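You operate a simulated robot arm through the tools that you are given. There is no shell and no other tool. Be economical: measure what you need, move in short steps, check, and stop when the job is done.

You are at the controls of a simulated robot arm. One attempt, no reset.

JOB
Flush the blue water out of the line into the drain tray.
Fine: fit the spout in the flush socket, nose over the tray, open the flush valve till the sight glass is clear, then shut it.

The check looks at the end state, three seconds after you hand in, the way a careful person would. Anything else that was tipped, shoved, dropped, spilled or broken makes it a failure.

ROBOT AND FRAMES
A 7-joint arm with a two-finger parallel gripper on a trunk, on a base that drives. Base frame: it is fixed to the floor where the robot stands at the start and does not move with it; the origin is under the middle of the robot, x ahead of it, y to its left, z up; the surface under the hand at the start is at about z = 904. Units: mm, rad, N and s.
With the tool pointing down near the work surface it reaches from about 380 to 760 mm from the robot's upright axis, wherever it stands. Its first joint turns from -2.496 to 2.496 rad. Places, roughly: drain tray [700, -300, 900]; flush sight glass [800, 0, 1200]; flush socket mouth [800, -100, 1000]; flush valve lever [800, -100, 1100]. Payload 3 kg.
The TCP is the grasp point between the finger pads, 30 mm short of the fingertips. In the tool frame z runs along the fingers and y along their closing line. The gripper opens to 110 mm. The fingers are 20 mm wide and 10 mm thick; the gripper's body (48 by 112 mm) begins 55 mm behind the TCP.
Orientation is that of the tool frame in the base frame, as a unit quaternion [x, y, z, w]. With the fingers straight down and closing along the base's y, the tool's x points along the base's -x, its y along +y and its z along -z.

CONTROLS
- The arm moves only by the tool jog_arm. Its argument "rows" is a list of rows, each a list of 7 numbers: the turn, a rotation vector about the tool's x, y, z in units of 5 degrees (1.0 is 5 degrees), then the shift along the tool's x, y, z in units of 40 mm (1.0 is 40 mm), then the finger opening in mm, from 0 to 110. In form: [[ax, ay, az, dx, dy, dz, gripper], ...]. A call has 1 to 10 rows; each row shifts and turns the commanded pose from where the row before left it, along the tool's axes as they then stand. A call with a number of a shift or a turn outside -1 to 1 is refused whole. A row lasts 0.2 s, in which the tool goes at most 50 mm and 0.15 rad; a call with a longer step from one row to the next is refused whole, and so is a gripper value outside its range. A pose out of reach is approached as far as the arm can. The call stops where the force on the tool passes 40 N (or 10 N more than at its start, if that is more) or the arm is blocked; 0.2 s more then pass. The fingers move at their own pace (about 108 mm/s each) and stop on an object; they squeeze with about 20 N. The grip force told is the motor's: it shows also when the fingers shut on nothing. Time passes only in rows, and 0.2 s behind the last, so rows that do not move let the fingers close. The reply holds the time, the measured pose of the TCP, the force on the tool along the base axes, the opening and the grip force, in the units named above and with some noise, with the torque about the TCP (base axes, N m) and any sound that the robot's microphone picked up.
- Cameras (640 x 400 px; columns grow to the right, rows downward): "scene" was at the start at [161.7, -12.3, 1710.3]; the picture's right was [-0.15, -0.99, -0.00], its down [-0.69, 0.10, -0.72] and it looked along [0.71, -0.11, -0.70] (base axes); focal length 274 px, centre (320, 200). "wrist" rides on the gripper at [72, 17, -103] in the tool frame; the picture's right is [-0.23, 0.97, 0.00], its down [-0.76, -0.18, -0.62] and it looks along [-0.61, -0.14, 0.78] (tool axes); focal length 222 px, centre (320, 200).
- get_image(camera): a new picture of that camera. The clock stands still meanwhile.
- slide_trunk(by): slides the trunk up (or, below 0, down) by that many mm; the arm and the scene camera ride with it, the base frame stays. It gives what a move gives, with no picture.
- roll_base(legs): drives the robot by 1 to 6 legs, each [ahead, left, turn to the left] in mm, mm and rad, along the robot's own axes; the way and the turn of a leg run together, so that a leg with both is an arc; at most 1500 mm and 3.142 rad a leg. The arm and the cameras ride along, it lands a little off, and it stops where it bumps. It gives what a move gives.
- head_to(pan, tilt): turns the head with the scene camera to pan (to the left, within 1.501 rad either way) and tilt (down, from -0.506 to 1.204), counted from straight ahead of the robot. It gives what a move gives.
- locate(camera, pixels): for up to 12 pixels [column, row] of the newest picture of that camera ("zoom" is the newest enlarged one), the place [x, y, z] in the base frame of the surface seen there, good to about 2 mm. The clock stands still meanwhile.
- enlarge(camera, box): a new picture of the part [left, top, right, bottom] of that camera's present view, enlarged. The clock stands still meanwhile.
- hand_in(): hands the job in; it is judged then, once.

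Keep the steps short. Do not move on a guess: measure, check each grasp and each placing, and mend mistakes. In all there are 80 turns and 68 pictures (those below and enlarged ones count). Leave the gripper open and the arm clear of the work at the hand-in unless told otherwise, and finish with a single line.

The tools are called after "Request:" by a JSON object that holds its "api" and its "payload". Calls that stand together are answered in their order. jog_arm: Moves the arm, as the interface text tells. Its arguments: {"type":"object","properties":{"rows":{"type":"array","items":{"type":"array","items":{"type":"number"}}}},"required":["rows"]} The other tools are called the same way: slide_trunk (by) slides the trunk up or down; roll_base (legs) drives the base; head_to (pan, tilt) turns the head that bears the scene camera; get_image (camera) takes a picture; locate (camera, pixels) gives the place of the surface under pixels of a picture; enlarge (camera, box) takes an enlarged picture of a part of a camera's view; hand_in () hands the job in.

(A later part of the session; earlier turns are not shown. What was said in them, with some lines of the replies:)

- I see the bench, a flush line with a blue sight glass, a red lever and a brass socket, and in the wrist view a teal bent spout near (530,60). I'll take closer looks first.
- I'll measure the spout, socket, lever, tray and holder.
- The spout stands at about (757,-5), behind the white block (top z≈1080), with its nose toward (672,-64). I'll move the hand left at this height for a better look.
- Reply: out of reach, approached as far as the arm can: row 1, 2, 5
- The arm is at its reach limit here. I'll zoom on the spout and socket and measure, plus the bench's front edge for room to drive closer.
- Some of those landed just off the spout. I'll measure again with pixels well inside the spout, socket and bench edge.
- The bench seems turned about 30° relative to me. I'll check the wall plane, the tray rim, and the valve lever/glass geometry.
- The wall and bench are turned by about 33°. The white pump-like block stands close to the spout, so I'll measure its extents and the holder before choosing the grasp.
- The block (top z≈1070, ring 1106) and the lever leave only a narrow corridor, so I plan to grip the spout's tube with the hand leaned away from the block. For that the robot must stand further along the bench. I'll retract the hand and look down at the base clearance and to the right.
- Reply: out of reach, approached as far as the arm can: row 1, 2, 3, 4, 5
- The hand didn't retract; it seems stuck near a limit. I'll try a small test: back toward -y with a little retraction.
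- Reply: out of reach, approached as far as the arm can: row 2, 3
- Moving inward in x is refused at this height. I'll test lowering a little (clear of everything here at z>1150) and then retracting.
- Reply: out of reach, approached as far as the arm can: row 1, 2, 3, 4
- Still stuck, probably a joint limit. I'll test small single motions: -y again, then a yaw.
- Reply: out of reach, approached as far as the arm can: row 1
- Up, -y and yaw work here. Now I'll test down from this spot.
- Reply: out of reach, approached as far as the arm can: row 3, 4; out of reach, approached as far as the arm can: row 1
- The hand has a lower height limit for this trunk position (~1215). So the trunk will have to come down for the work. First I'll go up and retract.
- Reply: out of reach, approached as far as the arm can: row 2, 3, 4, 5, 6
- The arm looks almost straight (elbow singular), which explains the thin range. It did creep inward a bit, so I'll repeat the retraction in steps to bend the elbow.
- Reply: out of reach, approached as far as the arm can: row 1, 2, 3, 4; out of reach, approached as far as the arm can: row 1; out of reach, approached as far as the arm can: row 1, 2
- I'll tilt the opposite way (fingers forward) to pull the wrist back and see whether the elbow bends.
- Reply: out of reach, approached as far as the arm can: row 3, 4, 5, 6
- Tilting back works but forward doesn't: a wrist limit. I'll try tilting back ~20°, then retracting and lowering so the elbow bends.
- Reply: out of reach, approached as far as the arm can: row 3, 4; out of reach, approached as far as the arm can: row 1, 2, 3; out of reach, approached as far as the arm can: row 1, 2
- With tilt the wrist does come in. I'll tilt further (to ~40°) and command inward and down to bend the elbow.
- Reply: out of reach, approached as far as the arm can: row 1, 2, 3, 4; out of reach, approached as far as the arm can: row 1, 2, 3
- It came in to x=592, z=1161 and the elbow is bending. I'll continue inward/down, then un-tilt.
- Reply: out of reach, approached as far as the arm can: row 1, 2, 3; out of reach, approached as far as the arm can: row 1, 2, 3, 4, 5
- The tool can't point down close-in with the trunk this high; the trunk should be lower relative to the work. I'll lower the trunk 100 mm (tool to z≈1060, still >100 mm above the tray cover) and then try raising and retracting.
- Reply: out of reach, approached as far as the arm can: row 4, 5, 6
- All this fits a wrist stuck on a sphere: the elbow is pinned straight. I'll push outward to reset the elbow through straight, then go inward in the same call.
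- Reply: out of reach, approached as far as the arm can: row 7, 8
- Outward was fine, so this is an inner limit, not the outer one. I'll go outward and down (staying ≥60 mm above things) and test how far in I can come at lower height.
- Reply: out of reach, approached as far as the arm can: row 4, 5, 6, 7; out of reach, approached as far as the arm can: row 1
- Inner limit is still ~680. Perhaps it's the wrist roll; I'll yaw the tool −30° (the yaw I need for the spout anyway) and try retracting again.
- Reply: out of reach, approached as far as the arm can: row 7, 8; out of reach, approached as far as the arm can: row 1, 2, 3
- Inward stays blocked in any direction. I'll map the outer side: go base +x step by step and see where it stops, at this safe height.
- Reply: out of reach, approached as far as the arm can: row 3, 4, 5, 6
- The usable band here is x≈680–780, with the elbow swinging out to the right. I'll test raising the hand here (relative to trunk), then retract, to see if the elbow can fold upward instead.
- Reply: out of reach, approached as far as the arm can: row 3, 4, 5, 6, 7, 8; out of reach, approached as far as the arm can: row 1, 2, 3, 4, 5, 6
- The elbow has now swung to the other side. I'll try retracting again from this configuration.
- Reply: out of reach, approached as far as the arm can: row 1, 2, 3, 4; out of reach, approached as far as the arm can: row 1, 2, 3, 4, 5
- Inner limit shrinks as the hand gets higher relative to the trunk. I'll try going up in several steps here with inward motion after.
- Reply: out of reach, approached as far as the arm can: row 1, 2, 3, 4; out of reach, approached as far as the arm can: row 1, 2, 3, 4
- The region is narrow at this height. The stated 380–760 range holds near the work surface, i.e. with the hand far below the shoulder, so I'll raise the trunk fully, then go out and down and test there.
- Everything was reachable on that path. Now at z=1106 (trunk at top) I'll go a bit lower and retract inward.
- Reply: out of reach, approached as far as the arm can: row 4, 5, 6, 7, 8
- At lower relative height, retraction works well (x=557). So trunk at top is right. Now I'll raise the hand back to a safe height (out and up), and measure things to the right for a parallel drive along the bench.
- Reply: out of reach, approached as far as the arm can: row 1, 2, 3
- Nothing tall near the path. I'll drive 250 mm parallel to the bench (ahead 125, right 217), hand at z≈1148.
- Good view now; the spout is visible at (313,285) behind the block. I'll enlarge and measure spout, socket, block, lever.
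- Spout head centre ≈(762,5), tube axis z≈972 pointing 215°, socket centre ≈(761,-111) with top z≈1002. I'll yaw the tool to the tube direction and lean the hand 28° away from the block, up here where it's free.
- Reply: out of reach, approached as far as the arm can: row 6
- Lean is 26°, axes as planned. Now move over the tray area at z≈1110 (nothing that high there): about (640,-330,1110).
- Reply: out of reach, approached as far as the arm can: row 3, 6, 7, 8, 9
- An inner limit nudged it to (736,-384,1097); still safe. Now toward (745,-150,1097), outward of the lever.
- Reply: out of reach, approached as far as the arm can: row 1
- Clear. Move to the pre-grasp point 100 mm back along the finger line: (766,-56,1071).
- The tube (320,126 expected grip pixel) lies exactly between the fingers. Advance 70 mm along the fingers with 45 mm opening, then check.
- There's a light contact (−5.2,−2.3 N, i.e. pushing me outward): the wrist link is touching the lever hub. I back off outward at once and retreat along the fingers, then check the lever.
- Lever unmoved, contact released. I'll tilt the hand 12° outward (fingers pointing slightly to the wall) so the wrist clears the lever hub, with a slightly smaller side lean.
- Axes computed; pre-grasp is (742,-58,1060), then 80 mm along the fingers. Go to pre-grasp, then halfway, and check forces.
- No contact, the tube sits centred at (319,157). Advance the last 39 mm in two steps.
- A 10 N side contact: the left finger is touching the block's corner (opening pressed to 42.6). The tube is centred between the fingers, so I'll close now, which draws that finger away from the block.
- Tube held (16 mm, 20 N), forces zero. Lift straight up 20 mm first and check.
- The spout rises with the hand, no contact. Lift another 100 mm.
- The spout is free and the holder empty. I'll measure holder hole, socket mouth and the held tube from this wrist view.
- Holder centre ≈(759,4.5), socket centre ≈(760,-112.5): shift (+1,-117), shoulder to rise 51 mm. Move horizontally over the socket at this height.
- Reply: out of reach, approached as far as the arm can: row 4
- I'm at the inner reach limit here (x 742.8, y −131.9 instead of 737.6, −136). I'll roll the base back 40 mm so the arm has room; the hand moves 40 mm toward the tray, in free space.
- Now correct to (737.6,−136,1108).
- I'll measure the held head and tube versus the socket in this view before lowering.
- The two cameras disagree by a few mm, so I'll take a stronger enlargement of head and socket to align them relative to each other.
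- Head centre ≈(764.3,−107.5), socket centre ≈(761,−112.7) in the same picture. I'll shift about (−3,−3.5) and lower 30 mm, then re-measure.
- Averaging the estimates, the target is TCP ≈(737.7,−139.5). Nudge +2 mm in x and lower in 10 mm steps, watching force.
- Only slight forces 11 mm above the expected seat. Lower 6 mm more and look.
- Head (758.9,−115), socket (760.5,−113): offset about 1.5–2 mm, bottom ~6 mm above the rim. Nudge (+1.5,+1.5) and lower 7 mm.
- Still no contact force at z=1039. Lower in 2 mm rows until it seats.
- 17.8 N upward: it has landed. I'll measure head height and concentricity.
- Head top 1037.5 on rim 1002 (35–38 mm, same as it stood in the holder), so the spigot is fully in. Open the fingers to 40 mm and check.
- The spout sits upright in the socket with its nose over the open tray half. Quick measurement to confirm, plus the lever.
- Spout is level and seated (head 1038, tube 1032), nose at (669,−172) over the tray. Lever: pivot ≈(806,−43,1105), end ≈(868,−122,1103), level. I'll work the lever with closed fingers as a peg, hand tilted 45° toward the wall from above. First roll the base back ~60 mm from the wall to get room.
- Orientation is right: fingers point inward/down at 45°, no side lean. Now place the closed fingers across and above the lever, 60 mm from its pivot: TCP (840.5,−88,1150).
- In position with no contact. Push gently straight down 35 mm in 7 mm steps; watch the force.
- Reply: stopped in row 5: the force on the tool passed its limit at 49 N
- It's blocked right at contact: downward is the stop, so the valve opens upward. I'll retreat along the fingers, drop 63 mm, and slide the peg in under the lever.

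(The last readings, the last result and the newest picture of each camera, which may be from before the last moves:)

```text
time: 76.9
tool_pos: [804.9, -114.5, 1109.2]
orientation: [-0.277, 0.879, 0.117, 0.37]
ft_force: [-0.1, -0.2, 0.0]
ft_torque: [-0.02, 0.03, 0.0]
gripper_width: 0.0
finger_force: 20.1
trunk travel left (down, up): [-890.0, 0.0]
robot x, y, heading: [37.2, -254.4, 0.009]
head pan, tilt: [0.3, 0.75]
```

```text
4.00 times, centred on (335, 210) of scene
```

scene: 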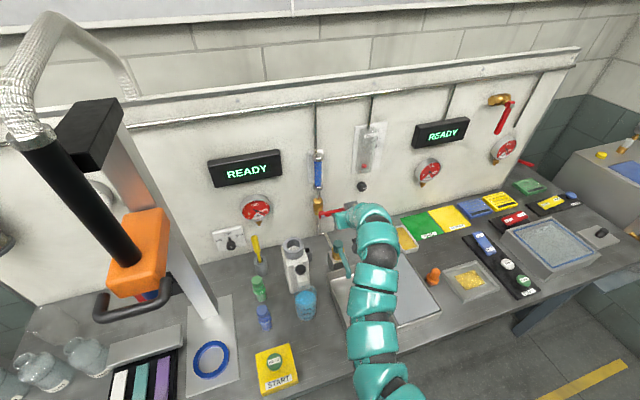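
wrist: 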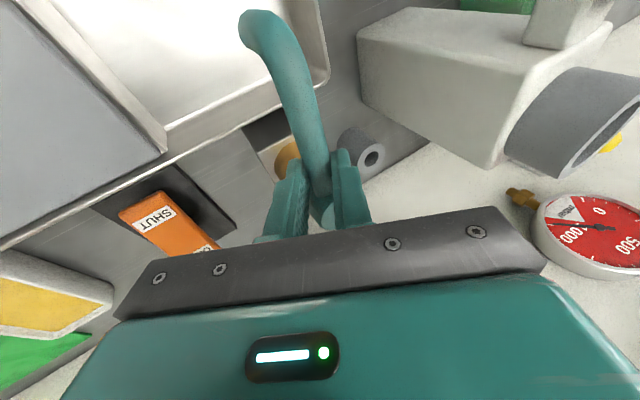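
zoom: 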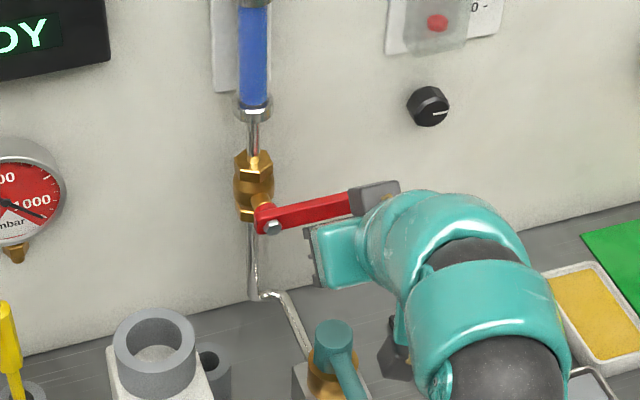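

Lever still shut and level. Slide the peg in 62 mm along the fingers, under the lever (Q≈z 1065).

Request:
{"api": "jog_arm", "payload": {"rows": [[0, 0, 0, 0, 0, 0.5, 0], [0, 0, 0, 0, 0, 0.5, 0], [0, 0, 0, 0, 0, 0.5, 0], [0, 0, 0, 0, 0, 0, 0]]}}

Request:
{"api": "get_image", "payload": {"camera": "wrist"}}

```text
time: 77.9
tool_pos: [839.8, -89.4, 1068.9]
orientation: [-0.277, 0.879, 0.118, 0.37]
ft_force: [0.5, -0.2, 0.4]
ft_torque: [0.0, -0.02, -0.02]
gripper_width: 0.0
finger_force: 19.9
trunk travel left (down, up): [-890.0, 0.0]
robot x, y, heading: [31.1, -255.4, 0.011]
head pan, tilt: [0.3, 0.75]
```

```text
13 pictures are left
```

wrist: 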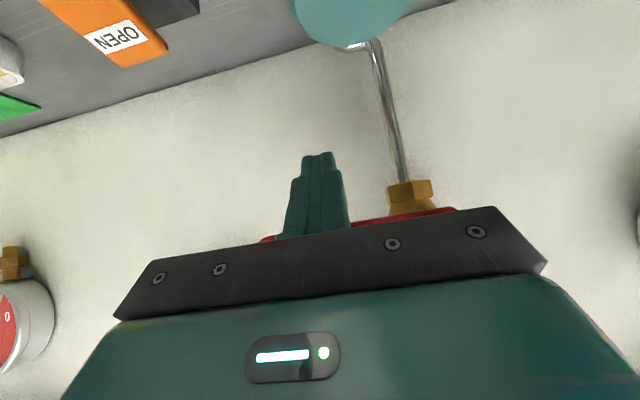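

The peg is under the lever, clear of it. Push up in 7 mm steps following the arc (to about 20°).

Request:
{"api": "jog_arm", "payload": {"rows": [[0, 0, 0, -0.125, -0.038, -0.122, 0], [0, 0, 0, -0.125, -0.038, -0.122, 0], [0, 0, 0, -0.125, -0.038, -0.122, 0], [0, 0, 0, -0.125, -0.038, -0.122, 0]]}}

Request:
{"api": "enlarge", "payload": {"camera": "scene", "box": [290, 160, 380, 260]}}

```text
time: 78.9
tool_pos: [843.0, -95.7, 1100.4]
orientation: [-0.277, 0.878, 0.118, 0.373]
ft_force: [0.5, 0.3, -0.1]
ft_torque: [0.03, 0.01, 0.0]
gripper_width: 0.0
finger_force: 20.0
trunk travel left (down, up): [-890.0, 0.0]
robot x, y, heading: [34.2, -253.5, 0.012]
head pan, tilt: [0.3, 0.75]
```

```text
4.00 times, centred on (335, 210) of scene
```

zoom: 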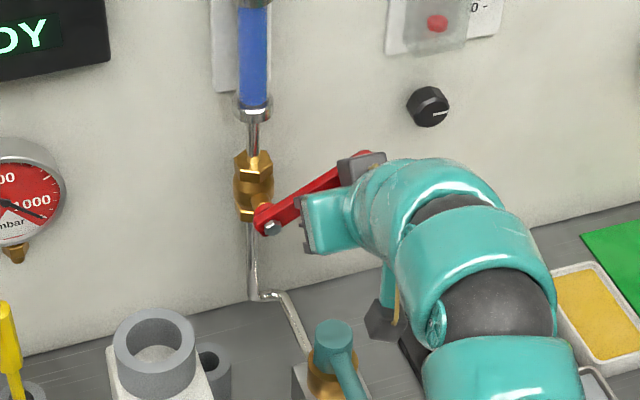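

The lever lifts smoothly. Continue the arc to about 80°.

Request:
{"api": "jog_arm", "payload": {"rows": [[0, 0, 0, -0.21, 0.05, -0.204, 0], [0, 0, 0, -0.21, 0.05, -0.204, 0], [0, 0, 0, -0.197, 0.175, -0.192, 0], [0, 0, 0, -0.197, 0.175, -0.192, 0], [0, 0, 0, -0.125, 0.24, -0.122, 0], [0, 0, 0, -0.125, 0.24, -0.122, 0]]}}

Request:
{"api": "enlarge", "payload": {"camera": "scene", "box": [290, 160, 380, 260]}}

```text
time: 80.3
tool_pos: [818.9, -62.9, 1159.2]
orientation: [-0.277, 0.878, 0.118, 0.372]
ft_force: [0.1, 0.6, -0.6]
ft_torque: [0.01, 0.01, -0.03]
gripper_width: 0.0
finger_force: 20.1
trunk travel left (down, up): [-890.0, 0.0]
robot x, y, heading: [33.5, -253.6, 0.007]
head pan, tilt: [0.3, 0.75]
```

```text
4.00 times, centred on (335, 210) of scene
```

zoom: 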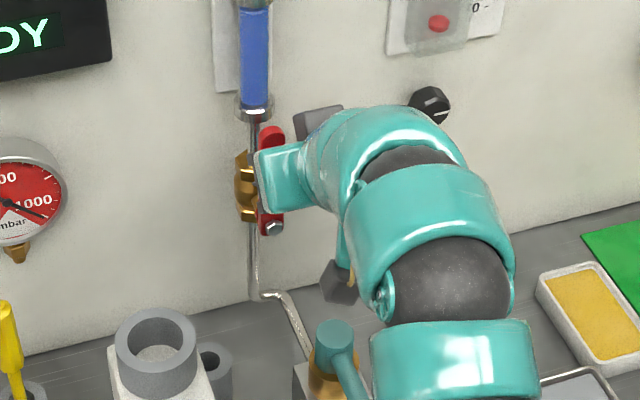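

The lever is nearly vertical. Nudge 4 mm further and wait 1.8 s, then look at the glass and the spout.

Request:
{"api": "jog_arm", "payload": {"rows": [[0, 0, 0, -0.03, 0.1, -0.03, 0], [0, 0, 0, 0, 0, 0, 0], [0, 0, 0, 0, 0, 0, 0], [0, 0, 0, 0, 0, 0, 0], [0, 0, 0, 0, 0, 0, 0], [0, 0, 0, 0, 0, 0, 0], [0, 0, 0, 0, 0, 0, 0], [0, 0, 0, 0, 0, 0, 0], [0, 0, 0, 0, 0, 0, 0], [0, 0, 0, 0, 0, 0, 0]]}}

Request:
{"api": "enlarge", "payload": {"camera": "scene", "box": [250, 140, 410, 300]}}

```text
time: 82.5
tool_pos: [820.3, -62.5, 1158.9]
orientation: [-0.277, 0.878, 0.118, 0.372]
ft_force: [5.1, -7.7, -0.8]
ft_torque: [0.01, 0.04, -0.07]
gripper_width: 0.1
finger_force: 19.1
trunk travel left (down, up): [-890.0, 0.0]
robot x, y, heading: [32.8, -256.3, 0.008]
head pan, tilt: [0.3, 0.75]
```

```text
2.50 times, centred on (330, 220) of scene
```

zoom: 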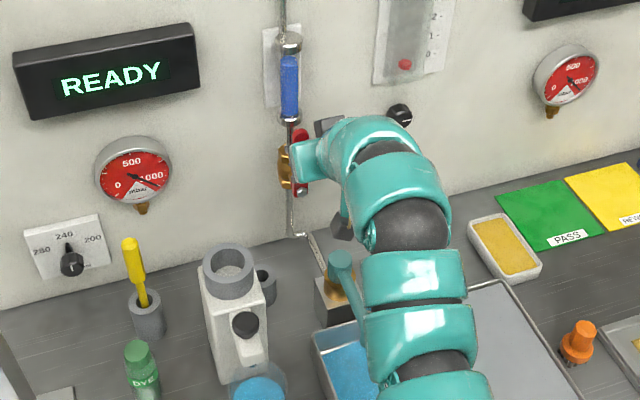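

The valve is at its open stop and blue water is collecting in the tray. Glass is still blue; wait another 2 s and check.

Request:
{"api": "jog_arm", "payload": {"rows": [[0, 0, 0, 0, -0.08, 0, 0], [0, 0, 0, 0, 0, 0, 0], [0, 0, 0, 0, 0, 0, 0], [0, 0, 0, 0, 0, 0, 0], [0, 0, 0, 0, 0, 0, 0], [0, 0, 0, 0, 0, 0, 0], [0, 0, 0, 0, 0, 0, 0], [0, 0, 0, 0, 0, 0, 0], [0, 0, 0, 0, 0, 0, 0], [0, 0, 0, 0, 0, 0, 0]]}}

Request:
{"api": "enlarge", "payload": {"camera": "scene", "box": [270, 140, 390, 300]}}

```text
time: 84.7
tool_pos: [819.3, -63.1, 1159.3]
orientation: [-0.278, 0.878, 0.118, 0.371]
ft_force: [-0.2, 0.3, 0.1]
ft_torque: [-0.01, 0.01, 0.01]
gripper_width: 0.0
finger_force: 19.9
trunk travel left (down, up): [-890.0, 0.0]
robot x, y, heading: [31.6, -254.3, 0.011]
head pan, tilt: [0.3, 0.75]
```

```text
2.50 times, centred on (330, 220) of scene
```

zoom: 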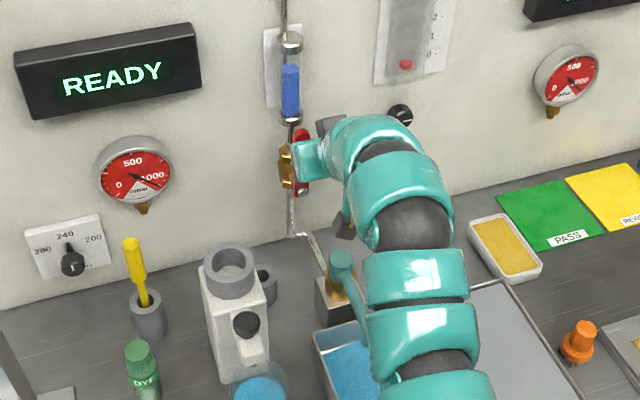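

The blue column in the glass is falling slowly. Meanwhile I'll bring the peg out, to the other side of the lever (retracted, not touching), ready to shut it.

Request:
{"api": "jog_arm", "payload": {"rows": [[0, 0, 0, 0, -0.1, 0, 0], [0, 0, 0, 0, 0, -0.81, 0], [0, 0, 0, 0, 0, -0.81, 0], [0, 0, 0, -0.06, 0.76, -0.06, 0], [0, 0, 0, -0.06, 0.76, -0.06, 0], [0, 0, 0, 0, 0, 0, 0], [0, 0, 0, 0, 0, 0, 0], [0, 0, 0, 0, 0, 0, 0], [0, 0, 0, 0, 0, 0, 0], [0, 0, 0, 0, 0, 0, 0]]}}

Request:
{"api": "enlarge", "payload": {"camera": "scene", "box": [270, 140, 390, 300]}}

```text
time: 86.9
tool_pos: [749.0, -42.3, 1214.9]
orientation: [-0.276, 0.879, 0.117, 0.372]
ft_force: [-1.1, 0.1, -0.1]
ft_torque: [0.0, 0.02, 0.02]
gripper_width: 0.3
finger_force: 19.8
trunk travel left (down, up): [-890.0, 0.0]
robot x, y, heading: [32.8, -256.7, 0.015]
head pan, tilt: [0.3, 0.75]
```

```text
2.50 times, centred on (330, 220) of scene
```

zoom: 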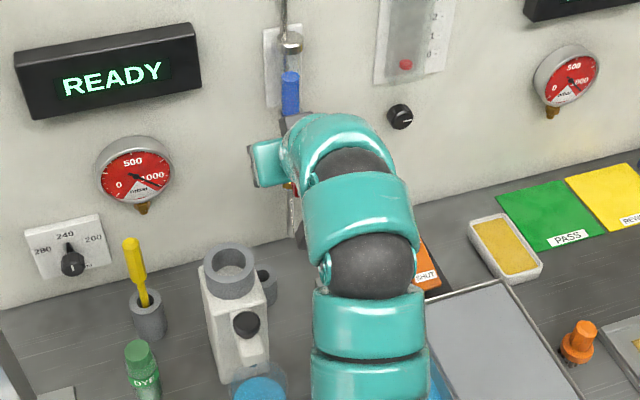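

Level is dropping steadily (~3 px/s; ~45 px remain). I'll wait about 9 s with idle rows, then look.

Request:
{"api": "jog_arm", "payload": {"rows": [[0, 0, 0, 0, 0, 0, 0], [0, 0, 0, 0, 0, 0, 0], [0, 0, 0, 0, 0, 0, 0], [0, 0, 0, 0, 0, 0, 0], [0, 0, 0, 0, 0, 0, 0], [0, 0, 0, 0, 0, 0, 0], [0, 0, 0, 0, 0, 0, 0], [0, 0, 0, 0, 0, 0, 0], [0, 0, 0, 0, 0, 0, 0], [0, 0, 0, 0, 0, 0, 0]]}}

Request:
{"api": "jog_arm", "payload": {"rows": [[0, 0, 0, 0, 0, 0, 0], [0, 0, 0, 0, 0, 0, 0], [0, 0, 0, 0, 0, 0, 0], [0, 0, 0, 0, 0, 0, 0], [0, 0, 0, 0, 0, 0, 0], [0, 0, 0, 0, 0, 0, 0], [0, 0, 0, 0, 0, 0, 0], [0, 0, 0, 0, 0, 0, 0], [0, 0, 0, 0, 0, 0, 0], [0, 0, 0, 0, 0, 0, 0]]}}

Request:
{"api": "jog_arm", "payload": {"rows": [[0, 0, 0, 0, 0, 0, 0], [0, 0, 0, 0, 0, 0, 0], [0, 0, 0, 0, 0, 0, 0], [0, 0, 0, 0, 0, 0, 0], [0, 0, 0, 0, 0, 0, 0], [0, 0, 0, 0, 0, 0, 0], [0, 0, 0, 0, 0, 0, 0], [0, 0, 0, 0, 0, 0, 0], [0, 0, 0, 0, 0, 0, 0], [0, 0, 0, 0, 0, 0, 0]]}}

Request:
{"api": "jog_arm", "payload": {"rows": [[0, 0, 0, 0, 0, 0, 0], [0, 0, 0, 0, 0, 0, 0], [0, 0, 0, 0, 0, 0, 0], [0, 0, 0, 0, 0, 0, 0], [0, 0, 0, 0, 0, 0, 0], [0, 0, 0, 0, 0, 0, 0], [0, 0, 0, 0, 0, 0, 0], [0, 0, 0, 0, 0, 0, 0], [0, 0, 0, 0, 0, 0, 0], [0, 0, 0, 0, 0, 0, 0]]}}

Request:
{"api": "enlarge", "payload": {"camera": "scene", "box": [270, 140, 390, 300]}}

```text
time: 89.1
tool_pos: [748.4, -41.4, 1214.7]
orientation: [-0.276, 0.879, 0.117, 0.371]
ft_force: [0.8, 0.5, 0.1]
ft_torque: [0.04, -0.03, 0.01]
gripper_width: 0.0
finger_force: 20.2
trunk travel left (down, up): [-890.0, 0.0]
robot x, y, heading: [37.6, -252.8, 0.013]
head pan, tilt: [0.3, 0.75]
```

```text
time: 91.3
tool_pos: [750.3, -41.0, 1214.4]
orientation: [-0.277, 0.879, 0.118, 0.371]
ft_force: [0.4, 0.0, 1.0]
ft_torque: [-0.02, 0.01, -0.02]
gripper_width: 0.0
finger_force: 19.4
trunk travel left (down, up): [-890.0, 0.0]
robot x, y, heading: [36.7, -255.2, 0.007]
head pan, tilt: [0.3, 0.75]
```

```text
time: 93.5
tool_pos: [749.2, -40.5, 1215.2]
orientation: [-0.277, 0.879, 0.118, 0.371]
ft_force: [-0.3, 0.3, 0.2]
ft_torque: [0.02, -0.01, 0.02]
gripper_width: 0.0
finger_force: 20.0
trunk travel left (down, up): [-890.0, 0.0]
robot x, y, heading: [33.1, -251.3, 0.009]
head pan, tilt: [0.3, 0.75]
```

```text
time: 95.7
tool_pos: [749.6, -42.6, 1214.7]
orientation: [-0.277, 0.879, 0.117, 0.37]
ft_force: [0.6, 0.4, 0.2]
ft_torque: [0.0, -0.01, -0.02]
gripper_width: 0.0
finger_force: 18.8
trunk travel left (down, up): [-890.0, 0.0]
robot x, y, heading: [32.6, -249.3, 0.009]
head pan, tilt: [0.3, 0.75]
```

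```text
2.50 times, centred on (330, 220) of scene
```

zoom: 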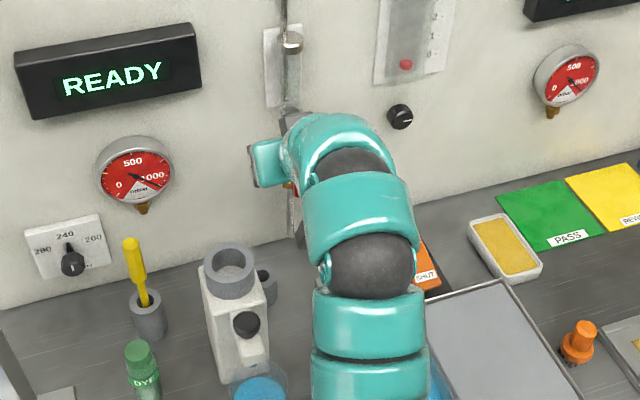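

The glass looks clear down to where my hand hides it. Slide the peg in on the left side of the lever (not pushing yet) and look closely at the glass bottom.

Request:
{"api": "jog_arm", "payload": {"rows": [[0, 0, 0, 0, 0, 0.8, 0], [0, 0, 0, 0, 0, 0.8, 0], [0, 0, 0, 0, 0, 0, 0]]}}

Request:
{"api": "enlarge", "payload": {"camera": "scene", "box": [290, 140, 360, 220]}}

```text
time: 96.5
tool_pos: [787.0, -15.7, 1167.6]
orientation: [-0.277, 0.878, 0.118, 0.371]
ft_force: [0.3, -0.1, 0.0]
ft_torque: [0.03, 0.0, 0.01]
gripper_width: 0.0
finger_force: 20.6
trunk travel left (down, up): [-890.0, 0.0]
robot x, y, heading: [34.7, -253.8, 0.018]
head pan, tilt: [0.3, 0.75]
```

```text
5.00 times, centred on (325, 180) of scene
```

zoom: 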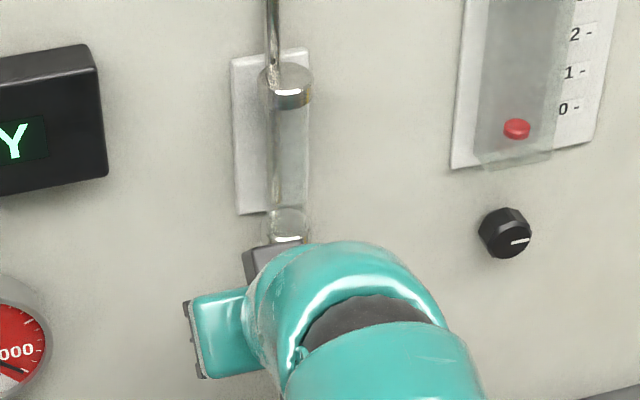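

The sight glass is clear. Now shut: push the lever to the right and down along the arc.

Request:
{"api": "jog_arm", "payload": {"rows": [[0, 0, 0, 0.036, -0.3, 0.035, 0], [0, 0, 0, -0.018, -0.275, -0.017, 0], [0, 0, 0, 0, -0.25, 0, 0], [0, 0, 0, 0.018, -0.25, 0.017, 0], [0, 0, 0, 0.045, -0.24, 0.044, 0], [0, 0, 0, 0.08, -0.24, 0.079, 0], [0, 0, 0, 0.09, -0.21, 0.088, 0], [0, 0, 0, 0.125, -0.19, 0.122, 0], [0, 0, 0, 0.125, -0.15, 0.122, 0], [0, 0, 0, 0.125, -0.1, 0.122, 0]]}}

```text
time: 98.7
tool_pos: [836.0, -89.6, 1137.0]
orientation: [-0.276, 0.877, 0.117, 0.376]
ft_force: [6.6, 14.2, 24.4]
ft_torque: [0.44, -0.53, 0.0]
gripper_width: 0.1
finger_force: 20.5
trunk travel left (down, up): [-890.0, 0.0]
robot x, y, heading: [33.3, -250.6, 0.008]
head pan, tilt: [0.3, 0.75]
```

24 N upward, and peg position matches the earlier shut stop (z+i same within 2–3 mm). Look at the lever.

Request:
{"api": "jog_arm", "payload": {"rows": [[0, 0, 0, 0, 0, -0.8, 0], [0, 0, 0, 0, 0, -0.8, 0], [0, 0, 0, 0.6, -0.6, -0.3, 0], [0, 0, 0, 0.7, -0.6, 0, 0]]}}

Request:
{"api": "enlarge", "payload": {"camera": "scene", "box": [280, 170, 380, 270]}}

```text
time: 99.7
tool_pos: [787.4, -181.5, 1143.9]
orientation: [-0.276, 0.879, 0.117, 0.37]
ft_force: [0.6, 0.2, -0.3]
ft_torque: [-0.03, 0.01, 0.0]
gripper_width: 0.0
finger_force: 20.5
trunk travel left (down, up): [-890.0, 0.0]
robot x, y, heading: [33.4, -254.9, 0.01]
head pan, tilt: [0.3, 0.75]
```

```text
4.00 times, centred on (330, 220) of scene
5 turns are left
```

zoom: 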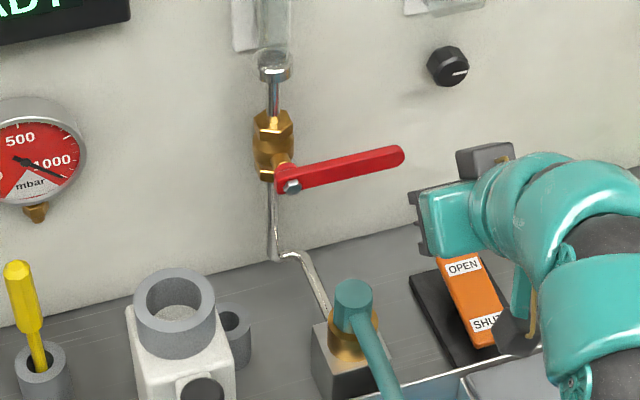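

The lever looks back at its original slope. Confirm with locate, retract the hand clear with the gripper open, and take one overview.

Request:
{"api": "locate", "payload": {"camera": "zoom", "pixels": [[292, 185], [320, 175], [345, 168], [370, 162], [398, 156], [353, 292]]}}

Request:
{"api": "jog_arm", "payload": {"rows": [[0, 0, 0, 0, -0.6, -0.6, 60], [0, 0, 0, 0, -0.6, -0.6, 110], [0, 0, 0, 0, -0.6, -0.5, 110], [0, 0, 0, 0, 0, 0, 110], [0, 0, 0, 0, 0, 0, 110]]}}

Request:
{"api": "get_image", "payload": {"camera": "scene"}}

```text
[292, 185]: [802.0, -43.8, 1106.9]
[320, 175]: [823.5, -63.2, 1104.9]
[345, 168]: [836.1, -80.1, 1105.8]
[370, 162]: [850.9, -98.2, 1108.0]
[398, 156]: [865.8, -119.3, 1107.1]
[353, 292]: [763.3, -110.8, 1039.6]
```

```text
time: 100.9
tool_pos: [790.5, -267.5, 1193.7]
orientation: [-0.277, 0.878, 0.118, 0.371]
ft_force: [0.3, -0.2, 0.2]
ft_torque: [0.0, 0.0, 0.02]
gripper_width: 110.2
finger_force: 0.1
trunk travel left (down, up): [-890.0, 0.0]
robot x, y, heading: [33.9, -252.7, 0.006]
head pan, tilt: [0.3, 0.75]
```

```text
4 pictures are left
4 turns are left
```

scene: 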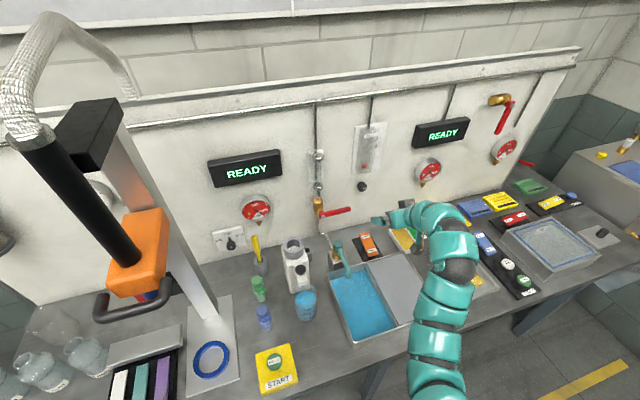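

Lever reads level (z 1105–1108 along its length; the 24 N met when shutting was the stop, as it otherwise moved freely). One close look at the spout nose and glass for drips or leaks.

Request:
{"api": "enlarge", "payload": {"camera": "scene", "box": [290, 190, 410, 350]}}

Request:
{"api": "enlarge", "payload": {"camera": "scene", "box": [290, 140, 370, 240]}}

```text
2.50 times, centred on (350, 270) of scene
```

zoom: 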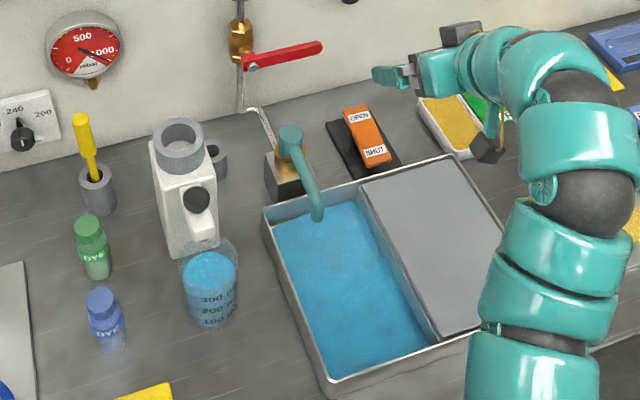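

```text
4.00 times, centred on (330, 190) of scene
3 turns are left
```

zoom: 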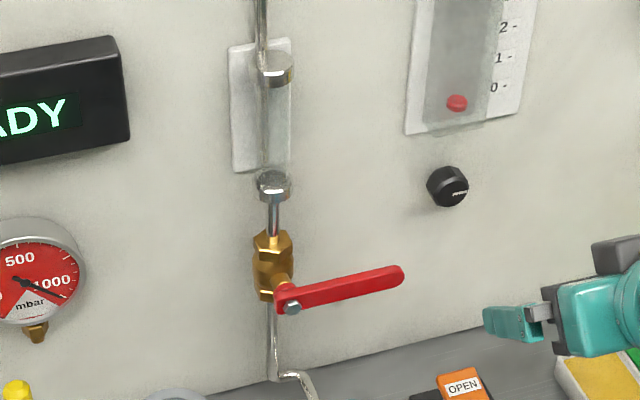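

The glass is clear, the lever is shut, the blue water is in the tray with none on the bench, nothing drips from the spout, and the gripper is open and clear. Handing in.

Request:
{"api": "hand_in", "payload": {}}

```text
The job is handed in.
```

The line is flushed: the spout is seated in the flush socket with its nose over the tray, the sight glass is clear, the valve is shut, and the blue water is in the drain tray.
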